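You operate a simulated robot arm through the tools that you are given. There is no shell and no other tool. Be economical: measure what you need, move in short steps, check, and stop when the job is done.

You run a simulated robot arm. Do the job below in one go: nothing can be reset, and whatever is moved stays where it is left.

TASK
Pile some things up. At the end: the lunch box marked "Wendy Ormsfield" from the dishwasher worktop is on the crockery worktop; the rice tub from the dishwasher worktop is on the crockery worktop, with the jar (marked "APRICOT") from there on top of it and the white pod on top of that; whatever was shut is shut again. Leave all else as you found it, and nothing knocked over.

It is judged by the outcome, as a careful person would: the job done as asked, and still so three seconds after it is handed in. It fails if anything else is knocked over, pushed out of place, dropped, spilled or broken.

THE ROBOT
A 6-joint arm with a two-finger parallel gripper, fixed in place. Base frame: the origin is at the foot of the arm, x ahead of it, y to its left, z up; the work surface is at about z = 910. Units: mm, degrees, N and s.
With the tool pointing down near the work surface it reaches from about 240 to 660 mm from the base axis. Its first joint turns from -66.0 to 66.0 degrees. Payload 2.9 kg.
The TCP is the grasp point between the finger pads, 30 mm short of the fingertips. In the tool frame z runs along the fingers and y along their closing line. The gripper opens to 110 mm. The fingers are 20 mm wide and 10 mm thick; the gripper's body (48 by 112 mm) begins 55 mm behind the TCP.
Orientation is told as [roll, pitch, yaw] about the base's x, y, z axes, in that order, counted from this pose: with the fingers straight down and closing along the base's y, the tool's x points along the base's -x, its y along +y and its z along -z.

THE INTERFACE
- The arm moves only by the tool send_rows. Its argument "steps" is a list of rows, each an object of numbers (a shift or turn left out is 0, a gripper value left out holds the last): "tx", "ty", "tz": the shift along the base's x, y, z in units of 150 mm (1.0 is 150 mm); "ax", "ay", "az": the turn, a rotation vector about the base's x, y, z in units of 45 degrees (1.0 is 45 degrees); "gripper": the gripper command, from -1 (fully open) to 1 (shut), values between in proportion. In form: [{"tx": .., "ty": .., "tz": .., "ax": .., "ay": .., "az": .., "gripper": ..}, ...]. A call has 1 to 10 rows; each row is the pose to reach, as a shift and turn from the pose commanded when the call began. A call with a number of a shift or a turn outside -1 to 1 is refused whole. Rows are played at 5 a second. More than 50 mm and 8.6 degrees between two rows, or a gripper value outside its range, and nothing of the call is played. A pose out of reach is approached as far as the arm can. The call stops where the force on the tool passes 40 N (or 10 N more than at its start, if that is more) or the arm is blocked; 0.2 s more then pass. Each finger travels about 108 mm/s and halts on what it meets, pressing with about 32 N; the grip force reading is that of the motor and also rises with nothing between the fingers. The clock runs only during rows and for 0.2 s after the last one: add rows that repeat a pose to give the fingers time. The reply holds the time, the measured pose of the TCP, the force on the tool along the base axes, the opening and the grip force, in the units named above and with some noise, with the torque about the TCP (base axes, N m) and any sound that the robot's microphone picked up, and new pictures: "show" is both (left out), scene, wrist or none.
- Cameras (640 x 400 px; columns grow to the right, rows downward): "scene" is fixed at [79, 433, 1388.7]; the picture's right is [-0.75, -0.66, 0.00], its down [-0.36, 0.41, -0.84] and it looks along [0.55, -0.63, -0.54] (base axes); focal length 315 px, centre (320, 200). "wrist" rides on the gripper at [72, 17, -103] in the tool frame; the picture's right is [-0.23, 0.97, 0.00], its down [-0.76, -0.18, -0.62] and it looks along [-0.61, -0.14, 0.78] (tool axes); focal length 222 px, centre (320, 200). There is no depth. A picture from a camera that has moved, and an enlarged one, comes with that camera's place and axes in the base frame and with its lens.
- close_up(camera, box): a new picture of the part [left, top, right, bottom] of that camera's present view, enlarged. No time passes.
- sign_off(): hands the job in; it is judged then, once.

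Work in short steps. Places have to be worked out from the pictures, the camera data and where the tool is seen: move nearer, look again, correct. Check each grasp and each placing, and mend what went wrong. You have 120 turns and 200 pictures in all, those below and enlarged ones among them. Open the gripper and draw the arm clear of the work before you hand the job in, unless the task says otherwise; then end with one line.

The tools are called after ">>>" by a JSON object that holds its "fn" and its "kwargs". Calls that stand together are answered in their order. send_rows: Moves the arm, as the interface text tells. Its arguments: {"type":"object","properties":{"steps":{"type":"array","items":{"type":"object","properties":{"tx":{"type":"number"},"ty":{"type":"number"},"tz":{"type":"number"},"ax":{"type":"number"},"ay":{"type":"number"},"az":{"type":"number"},"gripper":{"type":"number"}}}},"show":{"type":"string","enum":["both","scene","wrist","none"]}},"required":["steps"]} The other tools are called the same way: close_up (camera, box) takes an enlarged picture of a part of a camera's view; sign_off () hands the job in.

At the start:

```text
clock: 0.0
eef_pos: [410.8, 128.8, 1170.0]
tool_rot: [-0.1, 0.0, 0.1]
wrist_force: [-0.8, -0.1, -1.0]
torque: [-0.03, 0.0, 0.04]
width: 110.0
gripper_force: 0.1
```

scene: 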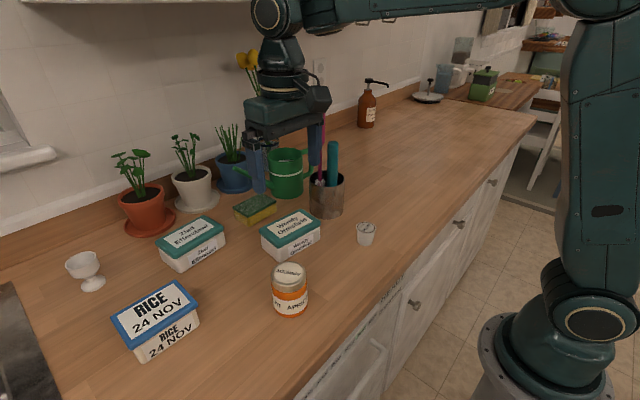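
wrist: 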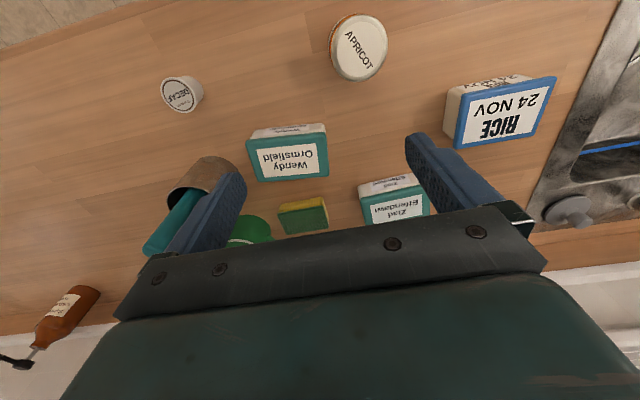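

I'll first enlarge the scene to read the labels and find out which worktop is which.

>>> {"fn": "close_up", "kwargs": {"camera": "scene", "box": [280, 200, 480, 400]}}

>>> {"fn": "close_up", "kwargs": {"camera": "scene", "box": [340, 20, 640, 220]}}

>>> {"fn": "close_up", "kwargs": {"camera": "scene", "box": [0, 100, 340, 400]}}

```text
2.00 times, centred on (380, 300) of scene
camera zoom: at [79.0, 433.0, 1388.7], right [-0.75, -0.66, 0.0], down [-0.36, 0.41, -0.84], along [0.55, -0.63, -0.54], focal length 630 px, centre (200, 0)
```

zoom: 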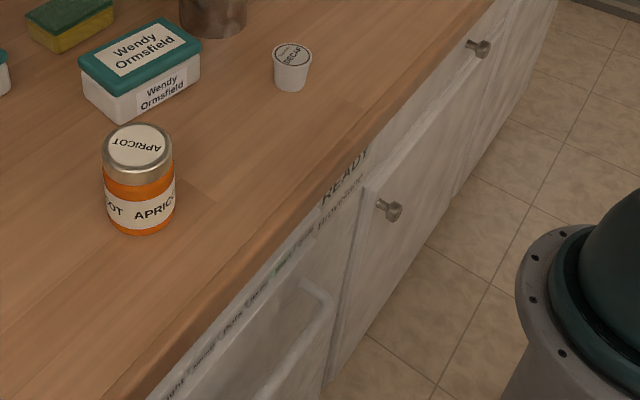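

```text
2.00 times, centred on (490, 120) of scene
camera zoom: at [79.0, 433.0, 1388.7], right [-0.75, -0.66, 0.0], down [-0.36, 0.41, -0.84], along [0.55, -0.63, -0.54], focal length 630 px, centre (-20, 360)
```

zoom: 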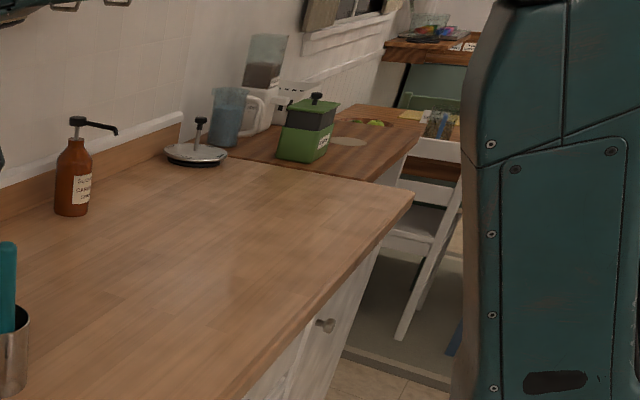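

```text
1.33 times, centred on (170, 250) of scene
camera zoom: at [79.0, 433.0, 1388.7], right [-0.75, -0.66, 0.0], down [-0.36, 0.41, -0.84], along [0.55, -0.63, -0.54], focal length 420 px, centre (520, 133)
```

zoom: 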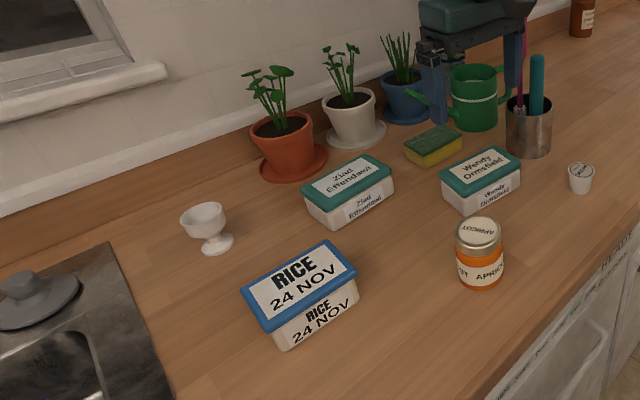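

The near unit (with the "READY" panel) is the dishwasher. I'll turn and shift the tool to the right, high up, to see what lies there.

>>> {"fn": "send_rows", "kwargs": {"steps": [{"ty": -0.3, "az": -0.16}, {"ty": -0.5, "az": -0.33}, {"ty": -0.7, "az": -0.5}, {"ty": -0.9, "az": -0.66}, {"ty": -1, "az": -0.83}, {"ty": -1, "az": -1}]}}

```text
clock: 1.4
eef_pos: [411.2, -22.9, 1170.7]
tool_rot: [0.0, 0.1, -45.1]
wrist_force: [-1.1, -0.2, -0.5]
torque: [0.02, 0.0, 0.0]
width: 110.0
gripper_force: 0.1
camera wrist: at [371.7, 41.1, 1273.3], right [0.85, 0.53, 0.0], down [0.41, -0.67, 0.62], along [0.33, -0.53, -0.78], focal length 222 px, centre (320, 200)
```

scene: 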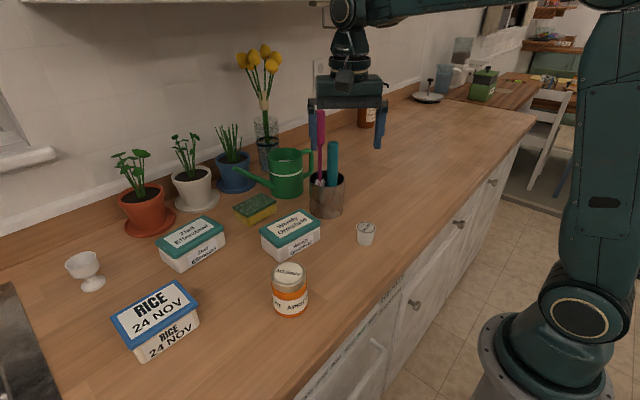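
wrist: 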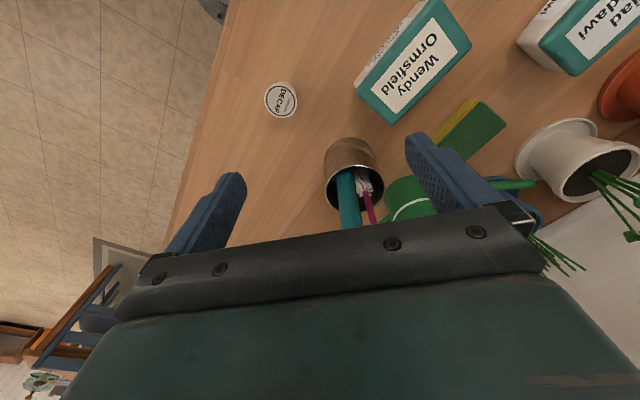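

I'll enlarge the cabinet fronts in the scene camera to look for markings that distinguish the worktops.

>>> {"fn": "close_up", "kwargs": {"camera": "scene", "box": [340, 240, 440, 300]}}

>>> {"fn": "close_up", "kwargs": {"camera": "scene", "box": [430, 140, 530, 240]}}

>>> {"fn": "close_up", "kwargs": {"camera": "scene", "box": [290, 280, 410, 400]}}

```text
6.40 times, centred on (390, 270) of scene
camera zoom: at [79.0, 433.0, 1388.7], right [-0.75, -0.66, 0.0], down [-0.36, 0.41, -0.84], along [0.55, -0.63, -0.54], focal length 2015 px, centre (-128, -248)
```

zoom: 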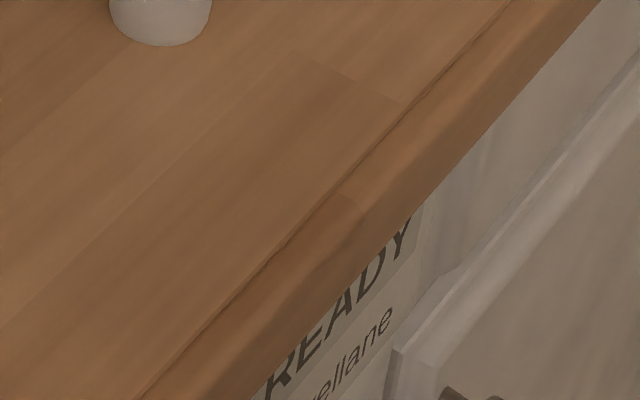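

```text
4.00 times, centred on (480, 190) of scene
camera zoom: at [79.0, 433.0, 1388.7], right [-0.75, -0.66, 0.0], down [-0.36, 0.41, -0.84], along [0.55, -0.63, -0.54], focal length 1259 px, centre (-320, 240)
```

zoom: 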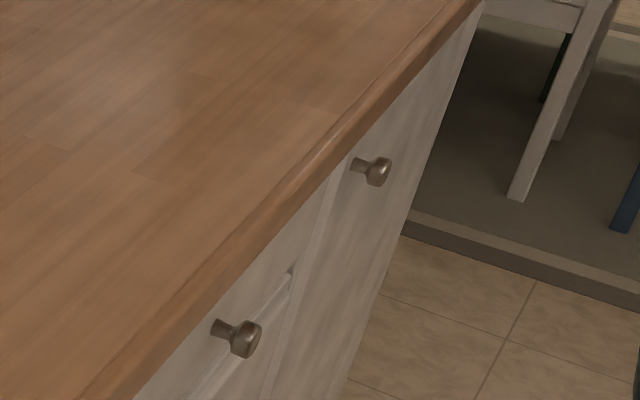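

```text
3.33 times, centred on (350, 340) of scene
camera zoom: at [79.0, 433.0, 1388.7], right [-0.75, -0.66, 0.0], down [-0.36, 0.41, -0.84], along [0.55, -0.63, -0.54], focal length 1049 px, centre (220, -267)
```

zoom: 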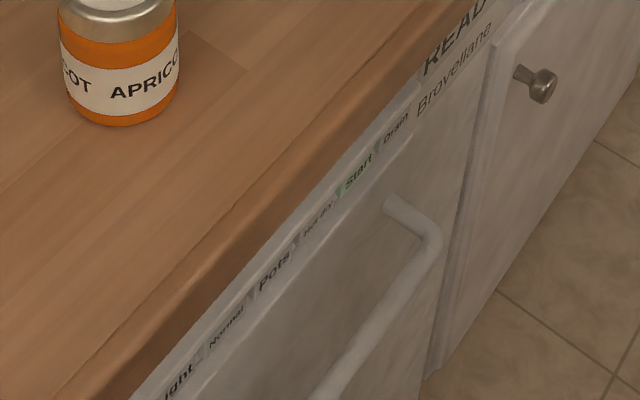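

The dishwasher is confirmed. Now I'll swing the tool the other way to see what lies left, past the sink.

>>> {"fn": "send_rows", "kwargs": {"steps": [{"ty": 0.3, "az": 0.16}, {"ty": 0.6, "az": 0.33}, {"ty": 0.9, "az": 0.5}, {"ty": 1, "az": 0.66}, {"ty": 1, "az": 0.83}, {"ty": 1, "az": 1}], "show": "none"}}

>>> {"fn": "send_rows", "kwargs": {"steps": [{"ty": 0.3, "az": 0.16}, {"ty": 0.6, "az": 0.33}, {"ty": 0.9, "az": 0.5}, {"ty": 1, "az": 0.66}, {"ty": 1, "az": 0.83}, {"ty": 1, "az": 1}], "show": "wrist"}}

```text
clock: 2.8
eef_pos: [410.9, 127.4, 1169.5]
tool_rot: [0.0, 0.0, 0.2]
wrist_force: [0.9, 0.6, -0.6]
torque: [0.0, 0.01, 0.0]
width: 110.1
gripper_force: 0.0
```

```text
clock: 4.2
eef_pos: [411.0, 277.6, 1171.5]
tool_rot: [0.0, 0.1, 45.3]
wrist_force: [0.4, 0.7, 0.1]
torque: [0.01, 0.0, 0.01]
width: 110.3
gripper_force: 0.1
camera wrist: at [347.5, 238.9, 1273.7], right [-0.53, 0.85, 0.0], down [0.66, 0.41, 0.62], along [0.53, 0.33, -0.78], focal length 222 px, centre (320, 200)
```

wrist: 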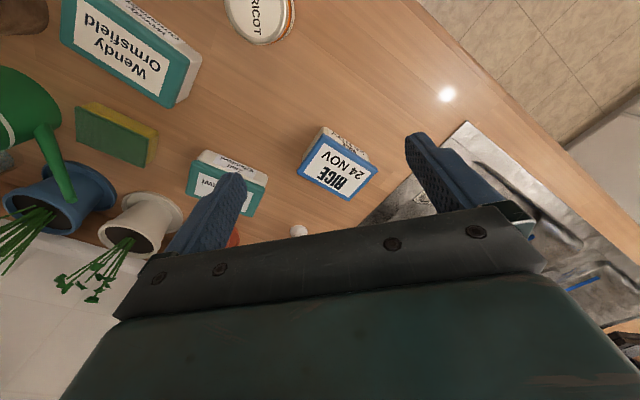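

Left of the dishwasher there is only the sink, with worktop out of reach. I'll go to the right with the tool near the front edge to look at the cupboard fronts there.

>>> {"fn": "send_rows", "kwargs": {"steps": [{"tx": -0.2, "ty": -0.2, "az": -0.16}, {"tx": -0.4, "ty": -0.4, "az": -0.33}, {"tx": -0.6, "ty": -0.6, "az": -0.5}, {"tx": -0.7, "ty": -0.8, "az": -0.66}, {"tx": -0.8, "ty": -1, "az": -0.83}, {"tx": -0.8, "ty": -1, "az": -1}], "show": "none"}}

>>> {"fn": "send_rows", "kwargs": {"steps": [{"ty": -0.3}, {"ty": -0.6}, {"ty": -0.9}, {"ty": -1}], "show": "none"}}

>>> {"fn": "send_rows", "kwargs": {"steps": [{"ty": -0.3}, {"ty": -0.6}, {"ty": -0.9}, {"ty": -1}], "show": "none"}}

>>> {"fn": "send_rows", "kwargs": {"steps": [{"ty": -0.3, "tx": -0.1}, {"ty": -0.6, "tx": -0.2}, {"ty": -0.9, "tx": -0.3}, {"ty": -1, "tx": -0.3}], "show": "both"}}

```text
clock: 5.6
eef_pos: [290.6, 128.0, 1170.6]
tool_rot: [0.0, 0.0, -0.2]
wrist_force: [0.3, -0.4, 0.2]
torque: [0.01, 0.02, 0.01]
width: 109.7
gripper_force: 0.0
```

```text
clock: 6.6
eef_pos: [291.0, -23.3, 1171.5]
tool_rot: [0.0, 0.0, 0.0]
wrist_force: [0.4, 0.4, -0.1]
torque: [0.01, 0.04, -0.01]
width: 110.2
gripper_force: 0.0
```

```text
clock: 7.6
eef_pos: [290.5, -174.1, 1171.3]
tool_rot: [0.1, 0.0, 0.0]
wrist_force: [-0.4, -0.3, 0.2]
torque: [0.01, 0.04, -0.02]
width: 110.0
gripper_force: 0.1
```

```text
clock: 8.6
eef_pos: [245.7, -323.2, 1170.9]
tool_rot: [0.0, 0.0, 0.0]
wrist_force: [-0.8, -1.1, 0.2]
torque: [-0.02, 0.02, -0.01]
width: 110.0
gripper_force: 0.1
camera wrist: at [173.0, -305.6, 1273.8], right [0.23, 0.97, 0.0], down [0.76, -0.18, 0.62], along [0.61, -0.14, -0.78], focal length 222 px, centre (320, 200)
```

scene: 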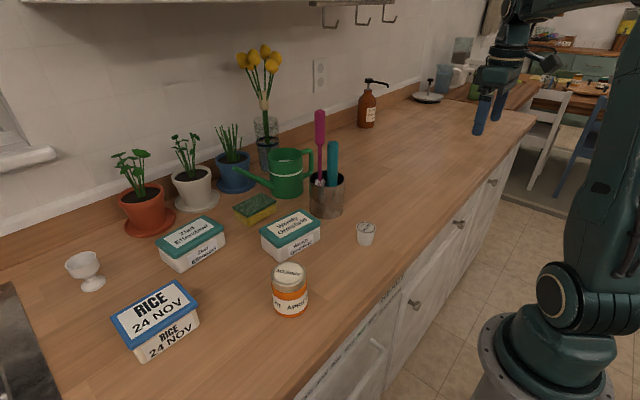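
wrist: 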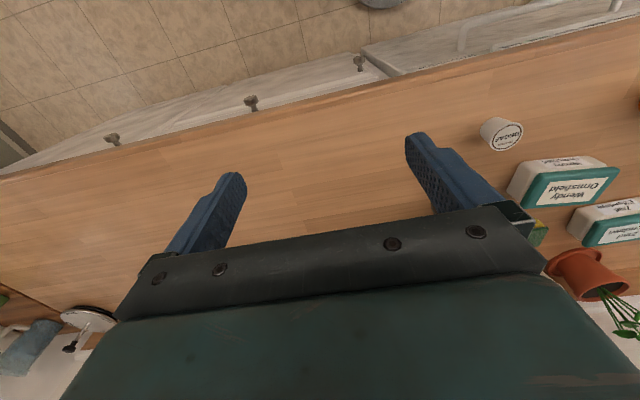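

The fronts are seen at a slant here; I'll enlarge that strip.

>>> {"fn": "close_up", "kwargs": {"camera": "wrist", "box": [80, 40, 260, 160]}}

>>> {"fn": "close_up", "kwargs": {"camera": "wrist", "box": [240, 20, 420, 130]}}

```text
3.33 times, centred on (170, 100) of wrist
camera zoom: at [173.0, -305.6, 1273.8], right [0.23, 0.97, 0.0], down [0.76, -0.18, 0.62], along [0.61, -0.14, -0.78], focal length 740 px, centre (820, 533)
```

zoom: 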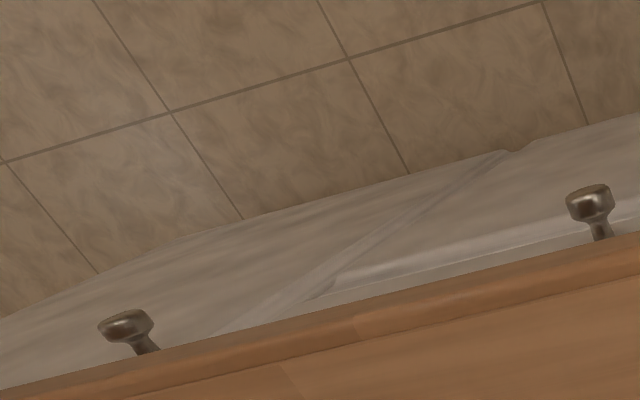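

```text
3.56 times, centred on (330, 75) of wrist
camera zoom: at [173.0, -305.6, 1273.8], right [0.23, 0.97, 0.0], down [0.76, -0.18, 0.62], along [0.61, -0.14, -0.78], focal length 790 px, centre (284, 644)
```

zoom: 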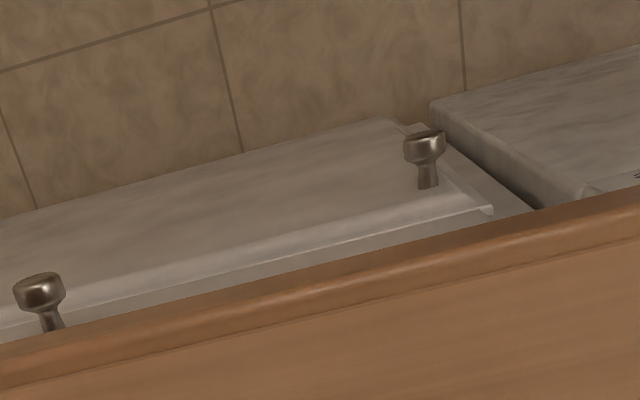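

No labels, but geometrically the dishwasher spans about y −165…435, the next unit to the right (y −165…−700) is the only other reachable worktop, so that is the crockery worktop. I go back to look at Wendy's box (about x 485, y 60) from above, with the tool turned −90°.

>>> {"fn": "send_rows", "kwargs": {"steps": [{"ty": 0.3, "az": -0.16, "tx": 0.1}, {"ty": 0.6, "az": -0.33, "tx": 0.2}, {"ty": 0.9, "az": -0.5, "tx": 0.3}, {"ty": 1, "az": -0.66, "tx": 0.3}, {"ty": 1, "az": -0.83, "tx": 0.3}, {"ty": 1, "az": -1, "tx": 0.3}], "show": "none"}}

>>> {"fn": "send_rows", "kwargs": {"steps": [{"ty": 0.3, "az": -0.16}, {"ty": 0.6, "az": -0.33}, {"ty": 0.9, "az": -0.5}, {"ty": 1, "az": -0.66}, {"ty": 1, "az": -0.83}, {"ty": 1, "az": -1}], "show": "none"}}

>>> {"fn": "send_rows", "kwargs": {"steps": [{"ty": 0.3, "tx": 0.1}, {"ty": 0.5, "tx": 0.3}, {"ty": 0.55, "tx": 0.6}, {"ty": 0.55, "tx": 0.9}, {"ty": 0.55, "tx": 1}], "show": "wrist"}}

```text
clock: 10.0
eef_pos: [290.9, -171.3, 1170.8]
tool_rot: [0.0, 0.0, -45.2]
wrist_force: [0.0, 0.3, 0.0]
torque: [-0.01, -0.03, -0.02]
width: 110.1
gripper_force: 0.1
```

```text
clock: 11.4
eef_pos: [290.4, -21.8, 1170.2]
tool_rot: [0.0, -0.1, -90.1]
wrist_force: [0.3, 0.6, 0.8]
torque: [0.01, 0.01, -0.01]
width: 109.8
gripper_force: 0.1
```

```text
clock: 12.6
eef_pos: [441.1, 60.1, 1170.9]
tool_rot: [0.0, 0.0, -89.9]
wrist_force: [0.9, -0.7, -0.9]
torque: [0.0, -0.03, -0.01]
width: 109.6
gripper_force: 0.0
camera wrist: at [457.8, 133.5, 1273.4], right [0.97, -0.23, 0.0], down [-0.18, -0.76, 0.62], along [-0.14, -0.61, -0.78], focal length 222 px, centre (320, 200)
```

wrist: 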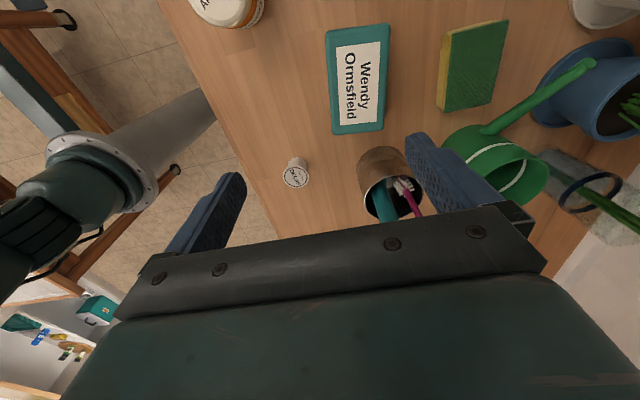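

Wendy's box lid measures about 66×120 mm, centre about (490, 61), top z≈968, long axis turned ~8° from y. I align over it and come down part way.

>>> {"fn": "send_rows", "kwargs": {"steps": [{"tx": 0.16, "az": -0.08}, {"tx": 0.32, "az": -0.17}, {"tx": 0.32, "tz": -0.3, "az": -0.17}, {"tx": 0.32, "tz": -0.6, "az": -0.17}, {"tx": 0.32, "tz": -0.9, "az": -0.17}, {"tx": 0.32, "tz": -1, "az": -0.17}], "show": "both"}}

```text
clock: 14.0
eef_pos: [487.8, 59.2, 1020.2]
tool_rot: [0.0, -0.1, -97.7]
wrist_force: [0.7, 1.0, -0.3]
torque: [-0.03, 0.02, 0.01]
width: 109.7
gripper_force: 0.0
camera wrist: at [514.3, 130.0, 1123.4], right [0.93, -0.35, 0.0], down [-0.28, -0.73, 0.62], along [-0.22, -0.58, -0.78], focal length 222 px, centre (320, 200)
```

scene: 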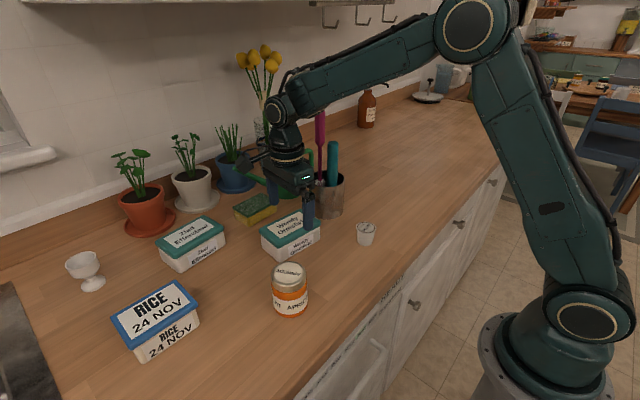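
wrist: 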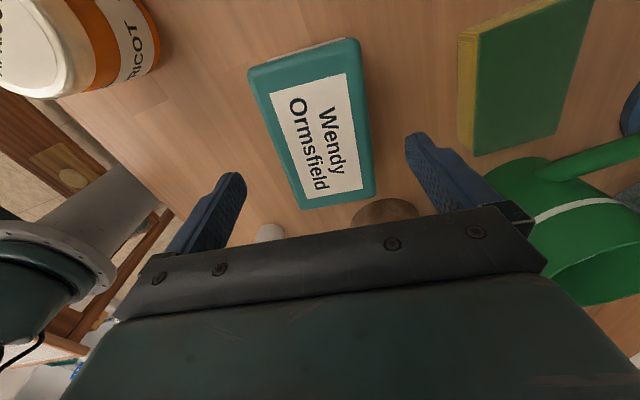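

The check gives the centre (491, 63); I correct by a few mm, lower to z≈948 and close.

>>> {"fn": "send_rows", "kwargs": {"steps": [{"tx": 0.023, "ty": 0.025, "tz": -0.16}, {"tx": 0.023, "ty": 0.025, "tz": -0.32}, {"tx": 0.023, "ty": 0.025, "tz": -0.48}, {"tx": 0.023, "ty": 0.025, "tz": -0.48, "gripper": 0.2}, {"tx": 0.023, "ty": 0.025, "tz": -0.48, "gripper": 1}, {"tx": 0.023, "ty": 0.025, "tz": -0.48, "gripper": 1}, {"tx": 0.023, "ty": 0.025, "tz": -0.48, "gripper": 1}], "show": "both"}}

```text
clock: 15.6
eef_pos: [492.8, 63.0, 949.3]
tool_rot: [0.1, 0.1, -97.6]
wrist_force: [-0.9, 0.2, -0.1]
torque: [0.07, -0.02, 0.04]
width: 73.9
gripper_force: 32.4
camera wrist: at [518.5, 133.7, 1052.1], right [0.94, -0.35, 0.0], down [-0.28, -0.73, 0.62], along [-0.22, -0.58, -0.78], focal length 222 px, centre (320, 200)
```

scene: 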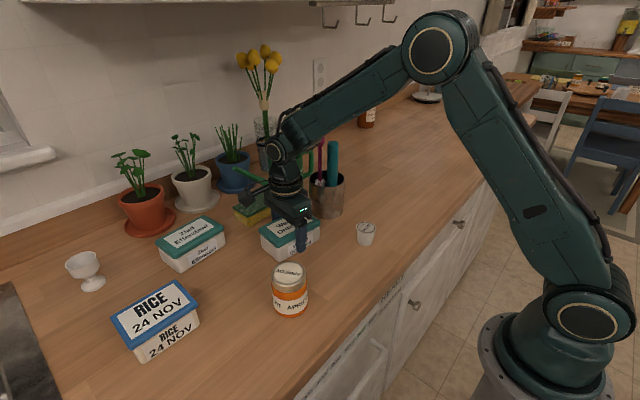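
wrist: 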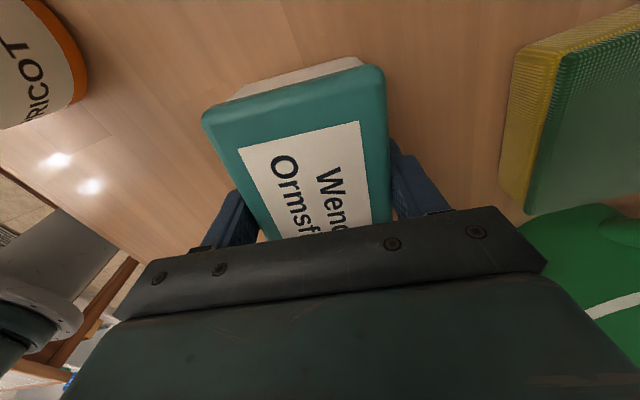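

Gripped at 74 mm. Lift slowly and check it holds.

>>> {"fn": "send_rows", "kwargs": {"steps": [{"tz": 0.15}, {"tz": 0.35}, {"tz": 0.6}, {"tz": 0.8}, {"tz": 0.8}], "show": "scene"}}

```text
clock: 16.8
eef_pos: [491.3, 64.4, 1070.1]
tool_rot: [0.0, 0.0, -97.6]
wrist_force: [-0.6, -0.8, -3.5]
torque: [-0.01, -0.01, -0.03]
width: 73.9
gripper_force: 32.1
```

scene: 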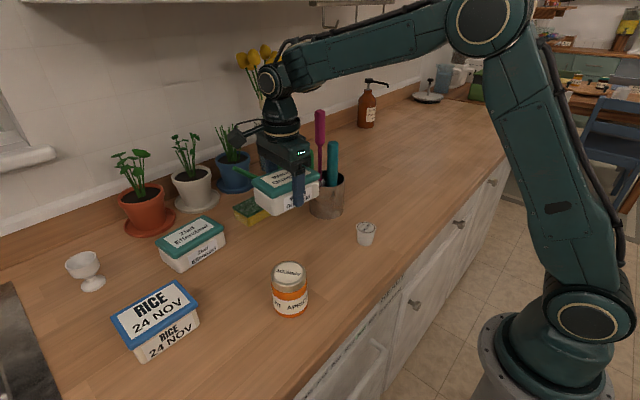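

Held. Draw back from the utensils and carry it to the right.

>>> {"fn": "send_rows", "kwargs": {"steps": [{"tx": -0.25}, {"tx": -0.5}, {"tx": -0.72, "ty": -0.1}, {"tx": -0.72, "ty": -0.4}, {"tx": -0.72, "ty": -0.7}, {"tx": -0.72, "ty": -1}], "show": "none"}}

>>> {"fn": "send_rows", "kwargs": {"steps": [{"ty": -0.3}, {"ty": -0.6}, {"ty": -0.9}, {"ty": -1}], "show": "none"}}

>>> {"fn": "send_rows", "kwargs": {"steps": [{"ty": -0.3}, {"ty": -0.6}, {"ty": -0.9}, {"ty": -1}], "show": "none"}}

>>> {"fn": "send_rows", "kwargs": {"steps": [{"ty": -0.2, "tx": 0.15}, {"ty": -0.42, "tx": 0.3}, {"ty": -0.42, "tx": 0.3, "tz": -0.25}, {"ty": -0.42, "tx": 0.3, "tz": -0.5}], "show": "both"}}

```text
clock: 18.2
eef_pos: [383.3, -86.9, 1068.9]
tool_rot: [0.0, 0.0, -97.5]
wrist_force: [-0.3, 0.2, -3.9]
torque: [0.03, -0.01, -0.02]
width: 73.7
gripper_force: 32.3
```

```text
clock: 19.2
eef_pos: [383.0, -236.8, 1068.4]
tool_rot: [-0.1, 0.0, -97.6]
wrist_force: [0.7, -0.2, -3.0]
torque: [0.02, 0.01, -0.01]
width: 73.8
gripper_force: 32.1
```

```text
clock: 20.2
eef_pos: [384.5, -387.5, 1069.4]
tool_rot: [-0.1, 0.0, -97.7]
wrist_force: [0.0, -0.1, -3.3]
torque: [0.01, 0.0, 0.04]
width: 73.8
gripper_force: 32.2
```

```text
clock: 21.2
eef_pos: [429.6, -449.2, 994.3]
tool_rot: [0.1, 0.0, -97.7]
wrist_force: [0.1, 0.7, -3.9]
torque: [0.0, 0.01, 0.0]
width: 73.7
gripper_force: 31.9
camera wrist: at [456.6, -379.7, 1096.9], right [0.94, -0.35, 0.0], down [-0.28, -0.73, 0.62], along [-0.22, -0.58, -0.78], focal length 222 px, centre (320, 200)
```

scene: 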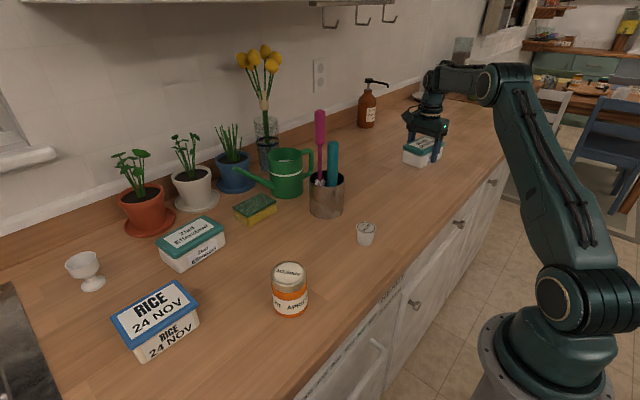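
wrist: 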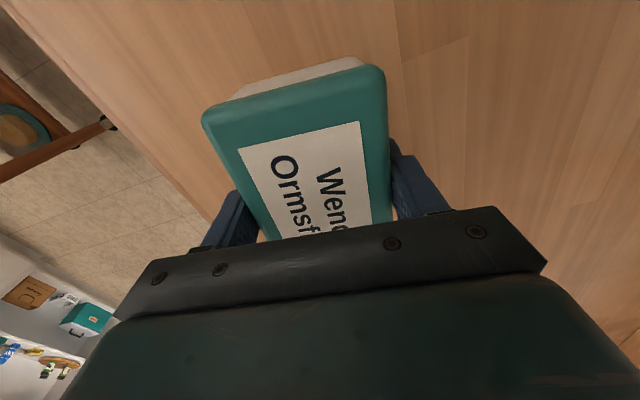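

Over an empty area of the crockery worktop. Lower until it just touches (pick height 949).

>>> {"fn": "send_rows", "kwargs": {"steps": [{"tz": -0.15}, {"tz": -0.25}, {"tz": -0.29}, {"tz": -0.3}, {"tz": -0.3}], "show": "none"}}

```text
clock: 22.4
eef_pos: [429.4, -448.7, 949.3]
tool_rot: [0.0, 0.0, -97.6]
wrist_force: [1.4, 0.2, -0.4]
torque: [0.26, 0.07, -0.06]
width: 73.7
gripper_force: 32.5
```

The weight is off the tool (force ≈0), so it rests on the worktop. Open and rise.

>>> {"fn": "send_rows", "kwargs": {"steps": [{"gripper": 0}, {"gripper": -1}, {"gripper": -1}, {"gripper": -1}, {"tz": 0.2, "gripper": -1}, {"tz": 0.5, "gripper": -1}, {"tz": 0.8, "gripper": -1}, {"tz": 1, "gripper": -1}], "show": "both"}}

```text
clock: 24.2
eef_pos: [428.7, -448.0, 1098.7]
tool_rot: [0.0, 0.0, -97.7]
wrist_force: [-0.2, -0.7, -0.8]
torque: [0.01, 0.02, -0.03]
width: 110.0
gripper_force: 0.0
camera wrist: at [455.6, -378.6, 1201.4], right [0.93, -0.35, 0.0], down [-0.28, -0.73, 0.62], along [-0.22, -0.58, -0.78], focal length 222 px, centre (320, 200)
```

scene: 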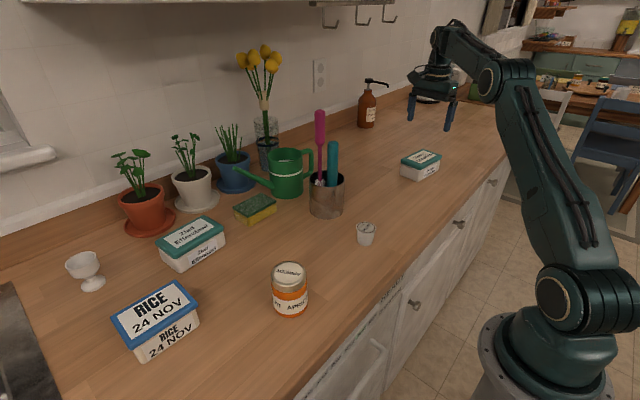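
wrist: 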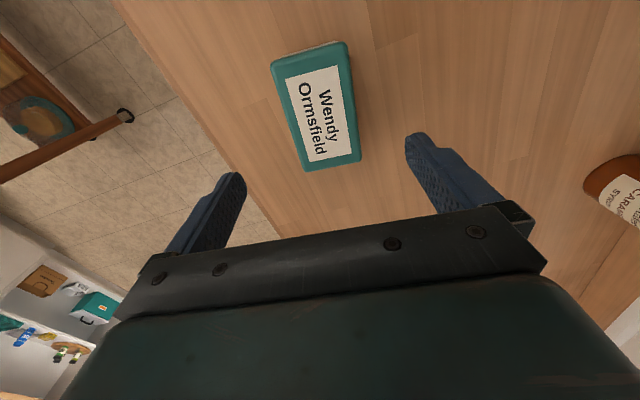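

Wendy's box is upright in place. Travel back (high, along x≈400) to the rice tub at about (489, 358).

>>> {"fn": "send_rows", "kwargs": {"steps": [{"tz": 0.2}, {"tz": 0.45, "tx": -0.1, "ty": 0.1}, {"tz": 0.45, "tx": -0.2, "ty": 0.4}, {"tz": 0.45, "tx": -0.2, "ty": 0.7}, {"tz": 0.45, "tx": -0.2, "ty": 1}], "show": "none"}}

>>> {"fn": "send_rows", "kwargs": {"steps": [{"ty": 0.33}, {"ty": 0.66}, {"ty": 1}], "show": "none"}}

>>> {"fn": "send_rows", "kwargs": {"steps": [{"ty": 0.33}, {"ty": 0.66}, {"ty": 1}], "show": "none"}}

>>> {"fn": "send_rows", "kwargs": {"steps": [{"ty": 0.33}, {"ty": 0.66}, {"ty": 1}], "show": "none"}}

>>> {"fn": "send_rows", "kwargs": {"steps": [{"ty": 0.33, "tx": 0.1}, {"ty": 0.66, "tx": 0.2}, {"ty": 1, "tx": 0.3}, {"ty": 1, "tx": 0.5}], "show": "none"}}

>>> {"fn": "send_rows", "kwargs": {"steps": [{"ty": 0.2, "tx": 0.1}, {"ty": 0.35, "tx": 0.1}], "show": "wrist"}}

```text
clock: 25.4
eef_pos: [399.5, -299.5, 1165.8]
tool_rot: [-0.1, 0.0, -97.6]
wrist_force: [0.0, 0.6, 0.7]
torque: [-0.02, -0.01, -0.02]
width: 109.9
gripper_force: 0.0
```

```text
refused: row 3 steps farther than a row can; nothing moved
```

```text
refused: row 3 steps farther than a row can; nothing moved
```

```text
refused: row 3 steps farther than a row can; nothing moved
```

```text
refused: row 1 steps farther than a row can; nothing moved
```

```text
clock: 26.0
eef_pos: [415.2, -245.9, 1165.5]
tool_rot: [-0.1, 0.0, -97.7]
wrist_force: [0.1, 0.4, 0.3]
torque: [-0.04, 0.02, -0.02]
width: 109.9
gripper_force: 0.0
camera wrist: at [441.3, -176.6, 1268.8], right [0.93, -0.36, 0.0], down [-0.28, -0.73, 0.62], along [-0.22, -0.58, -0.78], focal length 222 px, centre (320, 200)
```

wrist: 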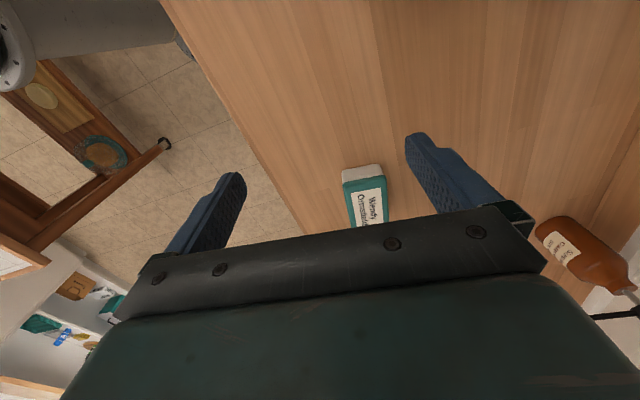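

Some moves were refused for step size (nothing moved then); I continue with slightly shorter steps.

>>> {"fn": "send_rows", "kwargs": {"steps": [{"ty": 0.25, "tx": -0.1}, {"ty": 0.5, "tx": -0.1}, {"ty": 0.75, "tx": -0.1}, {"ty": 1, "tx": -0.1}], "show": "none"}}

>>> {"fn": "send_rows", "kwargs": {"steps": [{"ty": 0.25}, {"ty": 0.5}, {"ty": 0.75}, {"ty": 1}], "show": "none"}}

>>> {"fn": "send_rows", "kwargs": {"steps": [{"ty": 0.25}, {"ty": 0.5}, {"ty": 0.75}, {"ty": 1}], "show": "none"}}

>>> {"fn": "send_rows", "kwargs": {"steps": [{"ty": 0.25, "tx": 0.1}, {"ty": 0.5, "tx": 0.25}, {"ty": 0.75, "tx": 0.4}, {"ty": 1, "tx": 0.55}], "show": "wrist"}}

```text
clock: 27.0
eef_pos: [398.2, -97.0, 1165.7]
tool_rot: [0.0, 0.1, -97.6]
wrist_force: [-0.9, 0.2, 0.4]
torque: [-0.01, 0.03, 0.01]
width: 110.2
gripper_force: 0.0
```

```text
clock: 28.0
eef_pos: [399.0, 55.6, 1165.5]
tool_rot: [0.0, 0.0, -97.7]
wrist_force: [0.2, -0.1, -0.1]
torque: [0.0, -0.02, 0.0]
width: 110.2
gripper_force: 0.0
```

```text
clock: 29.0
eef_pos: [399.5, 203.9, 1165.3]
tool_rot: [0.0, -0.1, -97.6]
wrist_force: [-0.7, -0.8, 0.3]
torque: [0.03, 0.01, 0.0]
width: 109.7
gripper_force: 0.1
```

```text
clock: 30.0
eef_pos: [482.2, 353.2, 1168.0]
tool_rot: [0.0, -0.1, -97.6]
wrist_force: [0.2, -0.2, 0.6]
torque: [-0.01, -0.01, -0.04]
width: 109.9
gripper_force: 0.0
camera wrist: at [509.3, 424.2, 1269.9], right [0.94, -0.35, 0.0], down [-0.28, -0.73, 0.62], along [-0.22, -0.58, -0.78], focal length 222 px, centre (320, 200)
```

wrist: 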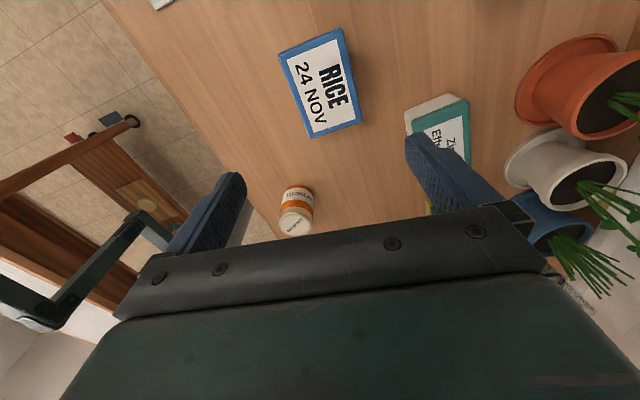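

I enlarge the rice tub in both cameras to measure it.

>>> {"fn": "close_up", "kwargs": {"camera": "wrist", "box": [240, 10, 400, 150]}}

>>> {"fn": "close_up", "kwargs": {"camera": "scene", "box": [90, 260, 230, 380]}}

```text
2.86 times, centred on (320, 80) of wrist
camera zoom: at [509.3, 424.2, 1269.9], right [0.94, -0.35, 0.0], down [-0.28, -0.73, 0.62], along [-0.22, -0.58, -0.78], focal length 635 px, centre (320, 543)
```

zoom: 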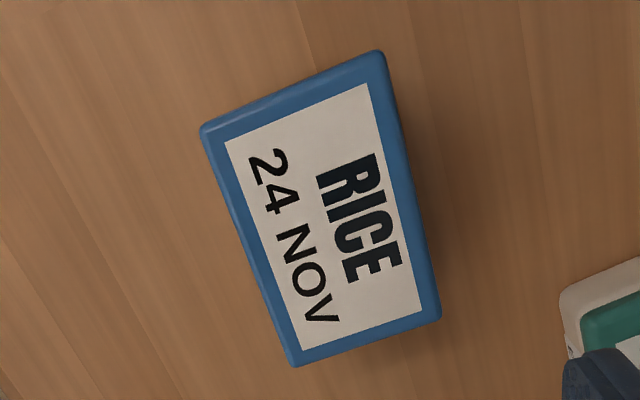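

```text
3.33 times, centred on (160, 320) of scene
camera zoom: at [78.9, 432.9, 1388.7], right [-0.75, -0.66, 0.0], down [-0.36, 0.41, -0.84], along [0.55, -0.63, -0.54], focal length 1049 px, centre (853, -200)
```

zoom: 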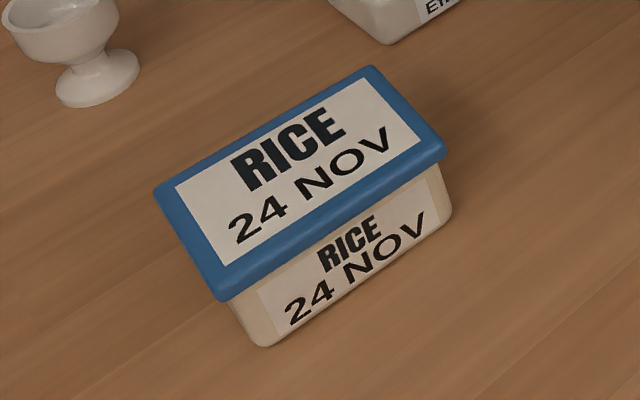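

Rice tub: centre (491, 360), top z≈966, short axis about −2° (tool yaw −92°). Align and descend part way.

>>> {"fn": "send_rows", "kwargs": {"steps": [{"tx": 0.059, "ty": 0.045, "az": 0.125}, {"tx": 0.059, "ty": 0.045, "az": 0.125, "tz": -0.3}, {"tx": 0.059, "ty": 0.045, "az": 0.125, "tz": -0.6}, {"tx": 0.059, "ty": 0.045, "az": 0.125, "tz": -0.9}, {"tx": 0.059, "ty": 0.045, "az": 0.125, "tz": -0.98}], "show": "wrist"}}

```text
clock: 31.2
eef_pos: [489.8, 361.6, 1017.9]
tool_rot: [0.1, 0.0, -92.0]
wrist_force: [0.3, -0.8, 0.3]
torque: [0.0, -0.02, 0.0]
width: 110.1
gripper_force: 0.0
camera wrist: at [509.6, 432.8, 1121.4], right [0.97, -0.26, 0.0], down [-0.2, -0.75, 0.62], along [-0.16, -0.6, -0.78], focal length 222 px, centre (320, 200)
```

wrist: 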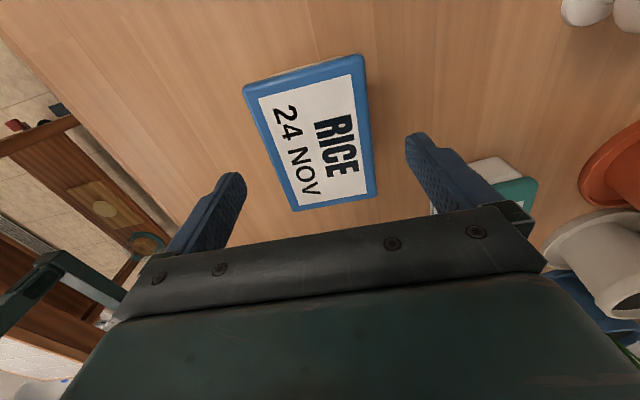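

Alignment confirmed. Lower to z≈949 and close.

>>> {"fn": "send_rows", "kwargs": {"steps": [{"tx": 0.01, "ty": -0.01, "tz": -0.16}, {"tx": 0.01, "ty": -0.01, "tz": -0.32}, {"tx": 0.01, "ty": -0.01, "tz": -0.457}, {"tx": 0.01, "ty": -0.01, "tz": -0.457, "gripper": 0.2}, {"tx": 0.01, "ty": -0.01, "tz": -0.457, "gripper": 1}, {"tx": 0.01, "ty": -0.01, "tz": -0.457, "gripper": 1}, {"tx": 0.01, "ty": -0.01, "tz": -0.457, "gripper": 1}], "show": "none"}}

>>> {"fn": "send_rows", "kwargs": {"steps": [{"tz": 0.1}, {"tz": 0.2}, {"tz": 0.4}, {"tz": 0.4}], "show": "both"}}

```text
clock: 32.8
eef_pos: [491.5, 359.1, 950.5]
tool_rot: [0.0, 0.0, -92.0]
wrist_force: [-1.1, 1.2, -0.3]
torque: [0.05, -0.1, 0.06]
width: 77.7
gripper_force: 31.9
```

```text
clock: 33.8
eef_pos: [491.4, 358.5, 1009.4]
tool_rot: [0.0, 0.0, -92.0]
wrist_force: [0.1, -0.2, -2.6]
torque: [-0.01, -0.03, 0.02]
width: 77.8
gripper_force: 32.0
camera wrist: at [511.0, 431.7, 1113.4], right [0.97, -0.26, 0.0], down [-0.2, -0.75, 0.62], along [-0.16, -0.6, -0.78], focal length 222 px, centre (320, 200)
```

scene: 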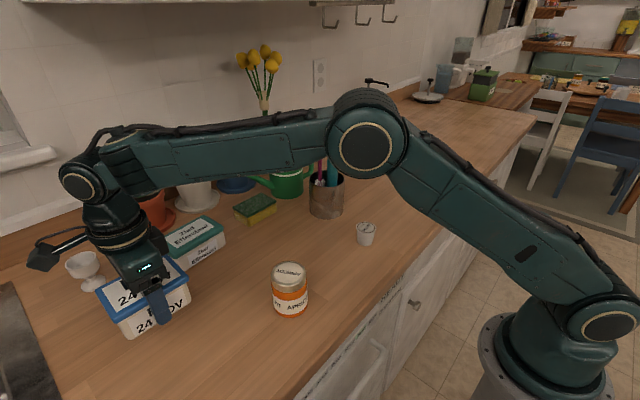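
wrist: 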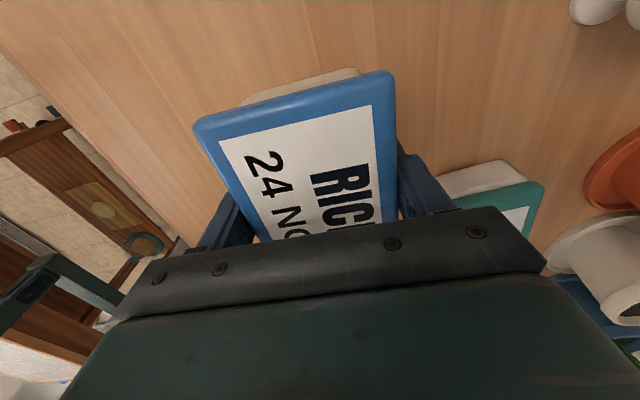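

Held securely. Lift higher and carry it right to about (400, −280).

>>> {"fn": "send_rows", "kwargs": {"steps": [{"tz": 0.3}, {"tz": 0.6}, {"tz": 0.75, "ty": -0.1, "tx": -0.1}, {"tz": 0.75, "ty": -0.3, "tx": -0.3}, {"tz": 0.75, "ty": -0.5, "tx": -0.5}, {"tz": 0.75, "ty": -0.75, "tx": -0.6}, {"tz": 0.75, "ty": -1, "tx": -0.6}], "show": "none"}}

>>> {"fn": "send_rows", "kwargs": {"steps": [{"ty": -0.25}, {"ty": -0.5}, {"ty": -0.75}, {"ty": -1}], "show": "none"}}

>>> {"fn": "send_rows", "kwargs": {"steps": [{"ty": -0.25}, {"ty": -0.5}, {"ty": -0.75}, {"ty": -1}], "show": "none"}}

>>> {"fn": "send_rows", "kwargs": {"steps": [{"ty": -0.25}, {"ty": -0.5}, {"ty": -0.75}, {"ty": -1}], "show": "none"}}

>>> {"fn": "send_rows", "kwargs": {"steps": [{"ty": -0.25}, {"ty": -0.28, "tz": -0.25}, {"ty": -0.28, "tz": -0.5}, {"ty": -0.28, "tz": -0.75}, {"ty": -0.28, "tz": -0.95}], "show": "both"}}

```text
clock: 35.4
eef_pos: [402.5, 207.4, 1123.8]
tool_rot: [-0.1, 0.1, -92.0]
wrist_force: [0.0, -0.5, -3.1]
torque: [0.0, -0.01, 0.02]
width: 77.7
gripper_force: 32.1
```

```text
clock: 36.4
eef_pos: [401.1, 58.3, 1121.9]
tool_rot: [-0.1, -0.1, -92.1]
wrist_force: [0.0, 0.0, -3.0]
torque: [0.01, 0.0, 0.0]
width: 77.8
gripper_force: 32.2
```

```text
clock: 37.4
eef_pos: [400.6, -91.9, 1122.6]
tool_rot: [0.1, 0.0, -91.9]
wrist_force: [0.3, 0.8, -3.9]
torque: [-0.03, 0.0, 0.01]
width: 78.0
gripper_force: 31.8
```

```text
clock: 38.4
eef_pos: [402.6, -242.3, 1123.1]
tool_rot: [-0.1, 0.0, -92.0]
wrist_force: [0.4, -1.0, -3.5]
torque: [0.03, 0.0, -0.01]
width: 77.7
gripper_force: 32.2
```

```text
clock: 39.6
eef_pos: [401.3, -283.2, 978.6]
tool_rot: [0.0, 0.0, -92.0]
wrist_force: [0.8, -0.7, -3.7]
torque: [-0.01, 0.01, 0.0]
width: 77.8
gripper_force: 31.6
camera wrist: at [421.0, -211.2, 1083.1], right [0.97, -0.26, 0.0], down [-0.2, -0.75, 0.62], along [-0.16, -0.6, -0.78], focal length 222 px, centre (320, 200)
```

scene: 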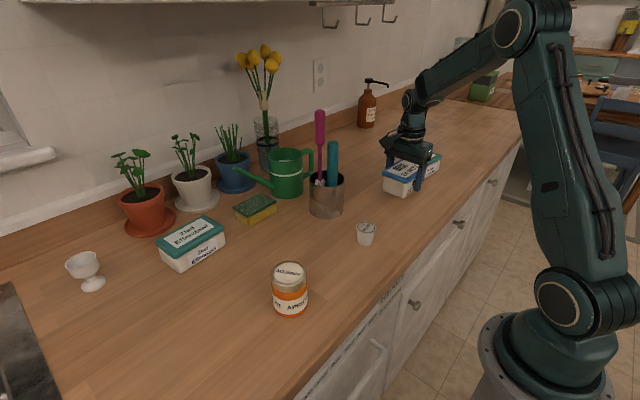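
wrist: 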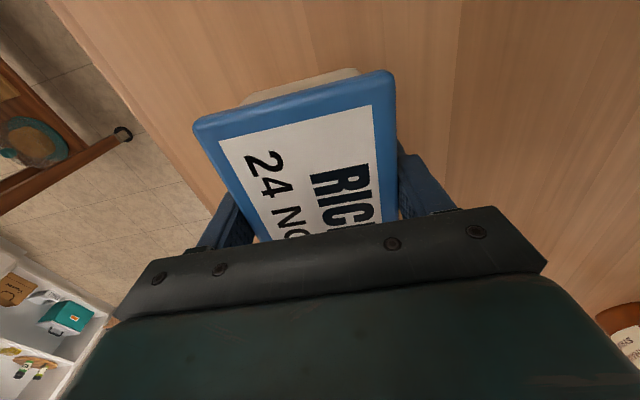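

Clear of Wendy's box by ~50 mm. Lower onto the worktop (pick height 950).

>>> {"fn": "send_rows", "kwargs": {"steps": [{"tz": -0.1}, {"tz": -0.17}, {"tz": -0.19}, {"tz": -0.193}, {"tz": -0.193}], "show": "none"}}

```text
clock: 40.8
eef_pos: [401.5, -283.7, 951.3]
tool_rot: [-0.1, 0.0, -92.0]
wrist_force: [-0.8, 0.4, -2.8]
torque: [0.02, 0.01, 0.03]
width: 77.5
gripper_force: 31.5
```

Still about 3 N of load, so it hangs a touch; lower in 1 mm steps.

>>> {"fn": "send_rows", "kwargs": {"steps": [{"tz": -0.007}, {"tz": -0.012}, {"tz": -0.012}], "show": "none"}}

```text
clock: 41.6
eef_pos: [400.6, -283.4, 950.1]
tool_rot: [-0.1, 0.0, -91.9]
wrist_force: [-4.5, 0.1, 8.1]
torque: [0.56, 0.08, 0.23]
width: 77.9
gripper_force: 32.0
```

Contact made. Release and rise.

>>> {"fn": "send_rows", "kwargs": {"steps": [{"gripper": 0.2}, {"gripper": -1}, {"gripper": -1}, {"gripper": -1}, {"tz": 0.2, "gripper": -1}, {"tz": 0.5, "gripper": -1}, {"tz": 0.8, "gripper": -1}, {"tz": 1, "gripper": -1}], "show": "both"}}

>>> {"fn": "close_up", "kwargs": {"camera": "scene", "box": [240, 240, 340, 330]}}

```text
clock: 43.4
eef_pos: [400.5, -282.4, 1099.4]
tool_rot: [0.0, 0.1, -92.1]
wrist_force: [-1.4, -0.2, 0.2]
torque: [0.0, 0.01, -0.02]
width: 109.9
gripper_force: 0.0
camera wrist: at [420.7, -210.3, 1203.0], right [0.97, -0.26, 0.0], down [-0.2, -0.76, 0.62], along [-0.16, -0.6, -0.78], focal length 222 px, centre (320, 200)
```

scene: 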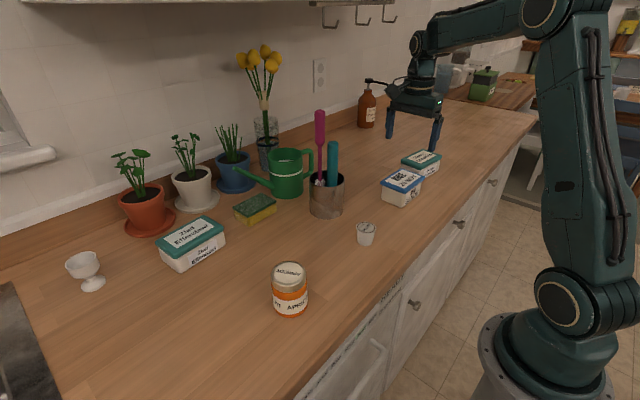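
wrist: 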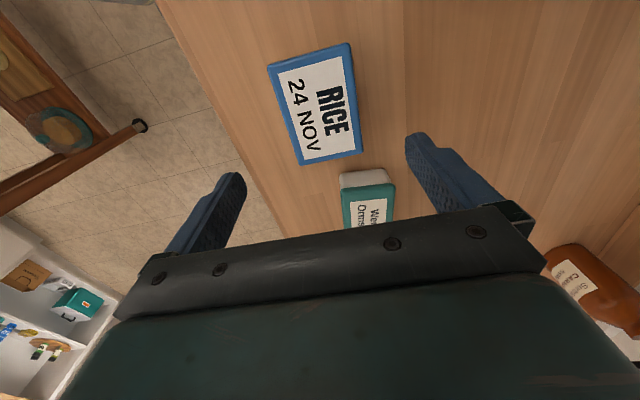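

```text
4.44 times, centred on (290, 285) of scene
camera zoom: at [79.0, 433.0, 1388.7], right [-0.75, -0.66, 0.0], down [-0.36, 0.41, -0.84], along [0.55, -0.63, -0.54], focal length 1399 px, centre (453, -178)
```

zoom: 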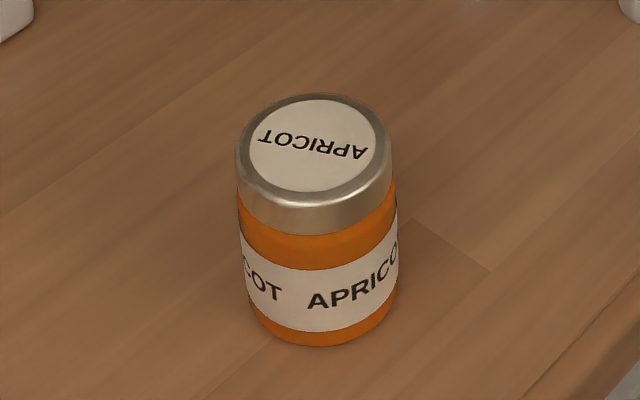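

Both boxes stand correctly. The rice tub is centred about (401, −282). Now go to the jar at about (362, 189), staying high.

>>> {"fn": "send_rows", "kwargs": {"steps": [{"tz": 0.3}, {"tz": 0.47, "ty": 0.1}, {"tz": 0.47, "ty": 0.35}, {"tz": 0.47, "ty": 0.6}, {"tz": 0.47, "ty": 0.85, "tx": -0.1}, {"tz": 0.47, "ty": 1, "tx": -0.25}], "show": "none"}}

>>> {"fn": "send_rows", "kwargs": {"steps": [{"ty": 0.25}, {"ty": 0.5}, {"ty": 0.75}, {"ty": 1}], "show": "none"}}

>>> {"fn": "send_rows", "kwargs": {"steps": [{"ty": 0.25}, {"ty": 0.5}, {"ty": 0.75}, {"ty": 1}], "show": "wrist"}}

```text
clock: 44.8
eef_pos: [364.6, -133.3, 1169.3]
tool_rot: [-0.1, 0.0, -92.2]
wrist_force: [-0.3, -0.8, -0.6]
torque: [-0.04, -0.02, 0.04]
width: 110.0
gripper_force: 0.2
```

```text
clock: 45.8
eef_pos: [363.4, 16.8, 1170.4]
tool_rot: [0.0, 0.0, -91.9]
wrist_force: [-1.0, -0.2, -0.2]
torque: [0.01, -0.04, 0.03]
width: 109.9
gripper_force: 0.2
```

```text
clock: 46.8
eef_pos: [365.6, 165.7, 1170.9]
tool_rot: [0.0, 0.0, -92.1]
wrist_force: [0.8, 0.8, 0.6]
torque: [0.01, 0.0, 0.0]
width: 110.0
gripper_force: 0.1
camera wrist: at [384.1, 239.7, 1273.3], right [0.96, -0.26, 0.0], down [-0.2, -0.75, 0.62], along [-0.16, -0.6, -0.78], focal length 222 px, centre (320, 200)
```

wrist: 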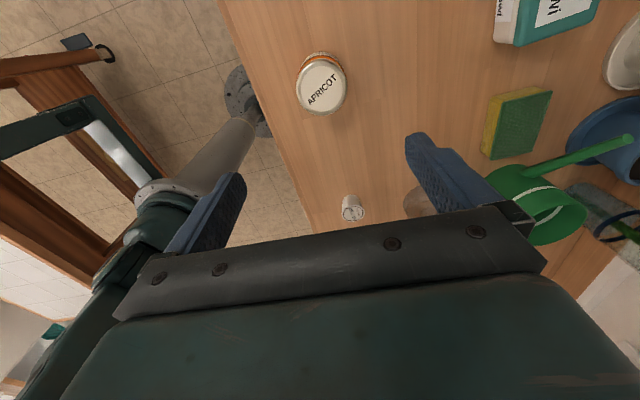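

Triangulated jar top centre ≈(370, 183, 993). Align and descend to z≈1043 and check.

>>> {"fn": "send_rows", "kwargs": {"steps": [{"tx": 0.033, "ty": 0.115}, {"tx": 0.033, "ty": 0.115, "tz": -0.3}, {"tx": 0.033, "ty": 0.115, "tz": -0.6}, {"tx": 0.033, "ty": 0.115, "tz": -0.85}, {"tx": 0.033, "ty": 0.115, "tz": -0.85}], "show": "wrist"}}

```text
clock: 48.0
eef_pos: [368.5, 185.2, 1042.8]
tool_rot: [0.0, 0.0, -92.0]
wrist_force: [0.4, -1.1, -0.2]
torque: [0.02, 0.01, 0.0]
width: 110.3
gripper_force: 0.0
camera wrist: at [388.7, 257.9, 1145.8], right [0.97, -0.26, 0.0], down [-0.2, -0.75, 0.62], along [-0.16, -0.6, -0.78], focal length 222 px, centre (320, 200)
```

wrist: 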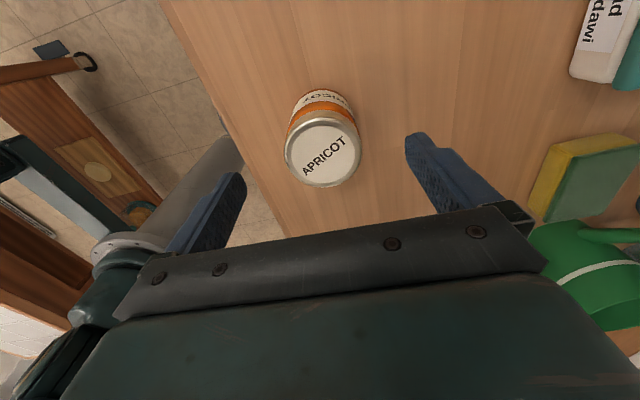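

Centre reads (371, 185). Lower to z≈957 and grip.

>>> {"fn": "send_rows", "kwargs": {"steps": [{"tx": 0.018, "tz": -0.2}, {"tx": 0.018, "tz": -0.4}, {"tx": 0.018, "tz": -0.57}, {"tx": 0.018, "tz": -0.57, "gripper": 0.2}, {"tx": 0.018, "tz": -0.57, "gripper": 1}, {"tx": 0.018, "tz": -0.57, "gripper": 1}, {"tx": 0.018, "tz": -0.57, "gripper": 1}, {"tx": 0.018, "tz": -0.57, "gripper": 1}], "show": "wrist"}}

```text
clock: 49.8
eef_pos: [372.2, 185.1, 958.4]
tool_rot: [0.1, 0.0, -92.0]
wrist_force: [0.4, 0.2, -0.2]
torque: [0.02, 0.0, -0.02]
width: 61.6
gripper_force: 31.9
camera wrist: at [392.0, 256.6, 1060.8], right [0.97, -0.26, 0.0], down [-0.2, -0.75, 0.62], along [-0.16, -0.6, -0.78], focal length 222 px, centre (320, 200)
```

wrist: 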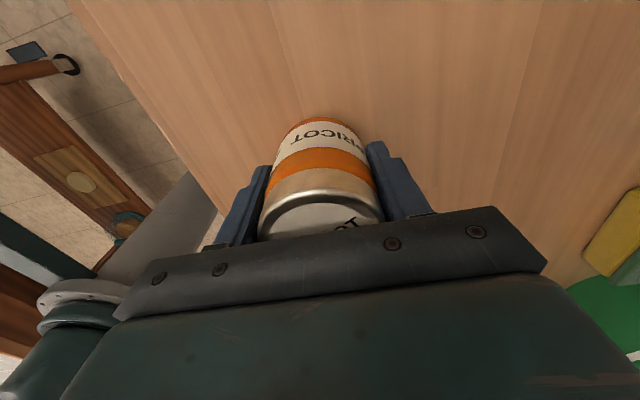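

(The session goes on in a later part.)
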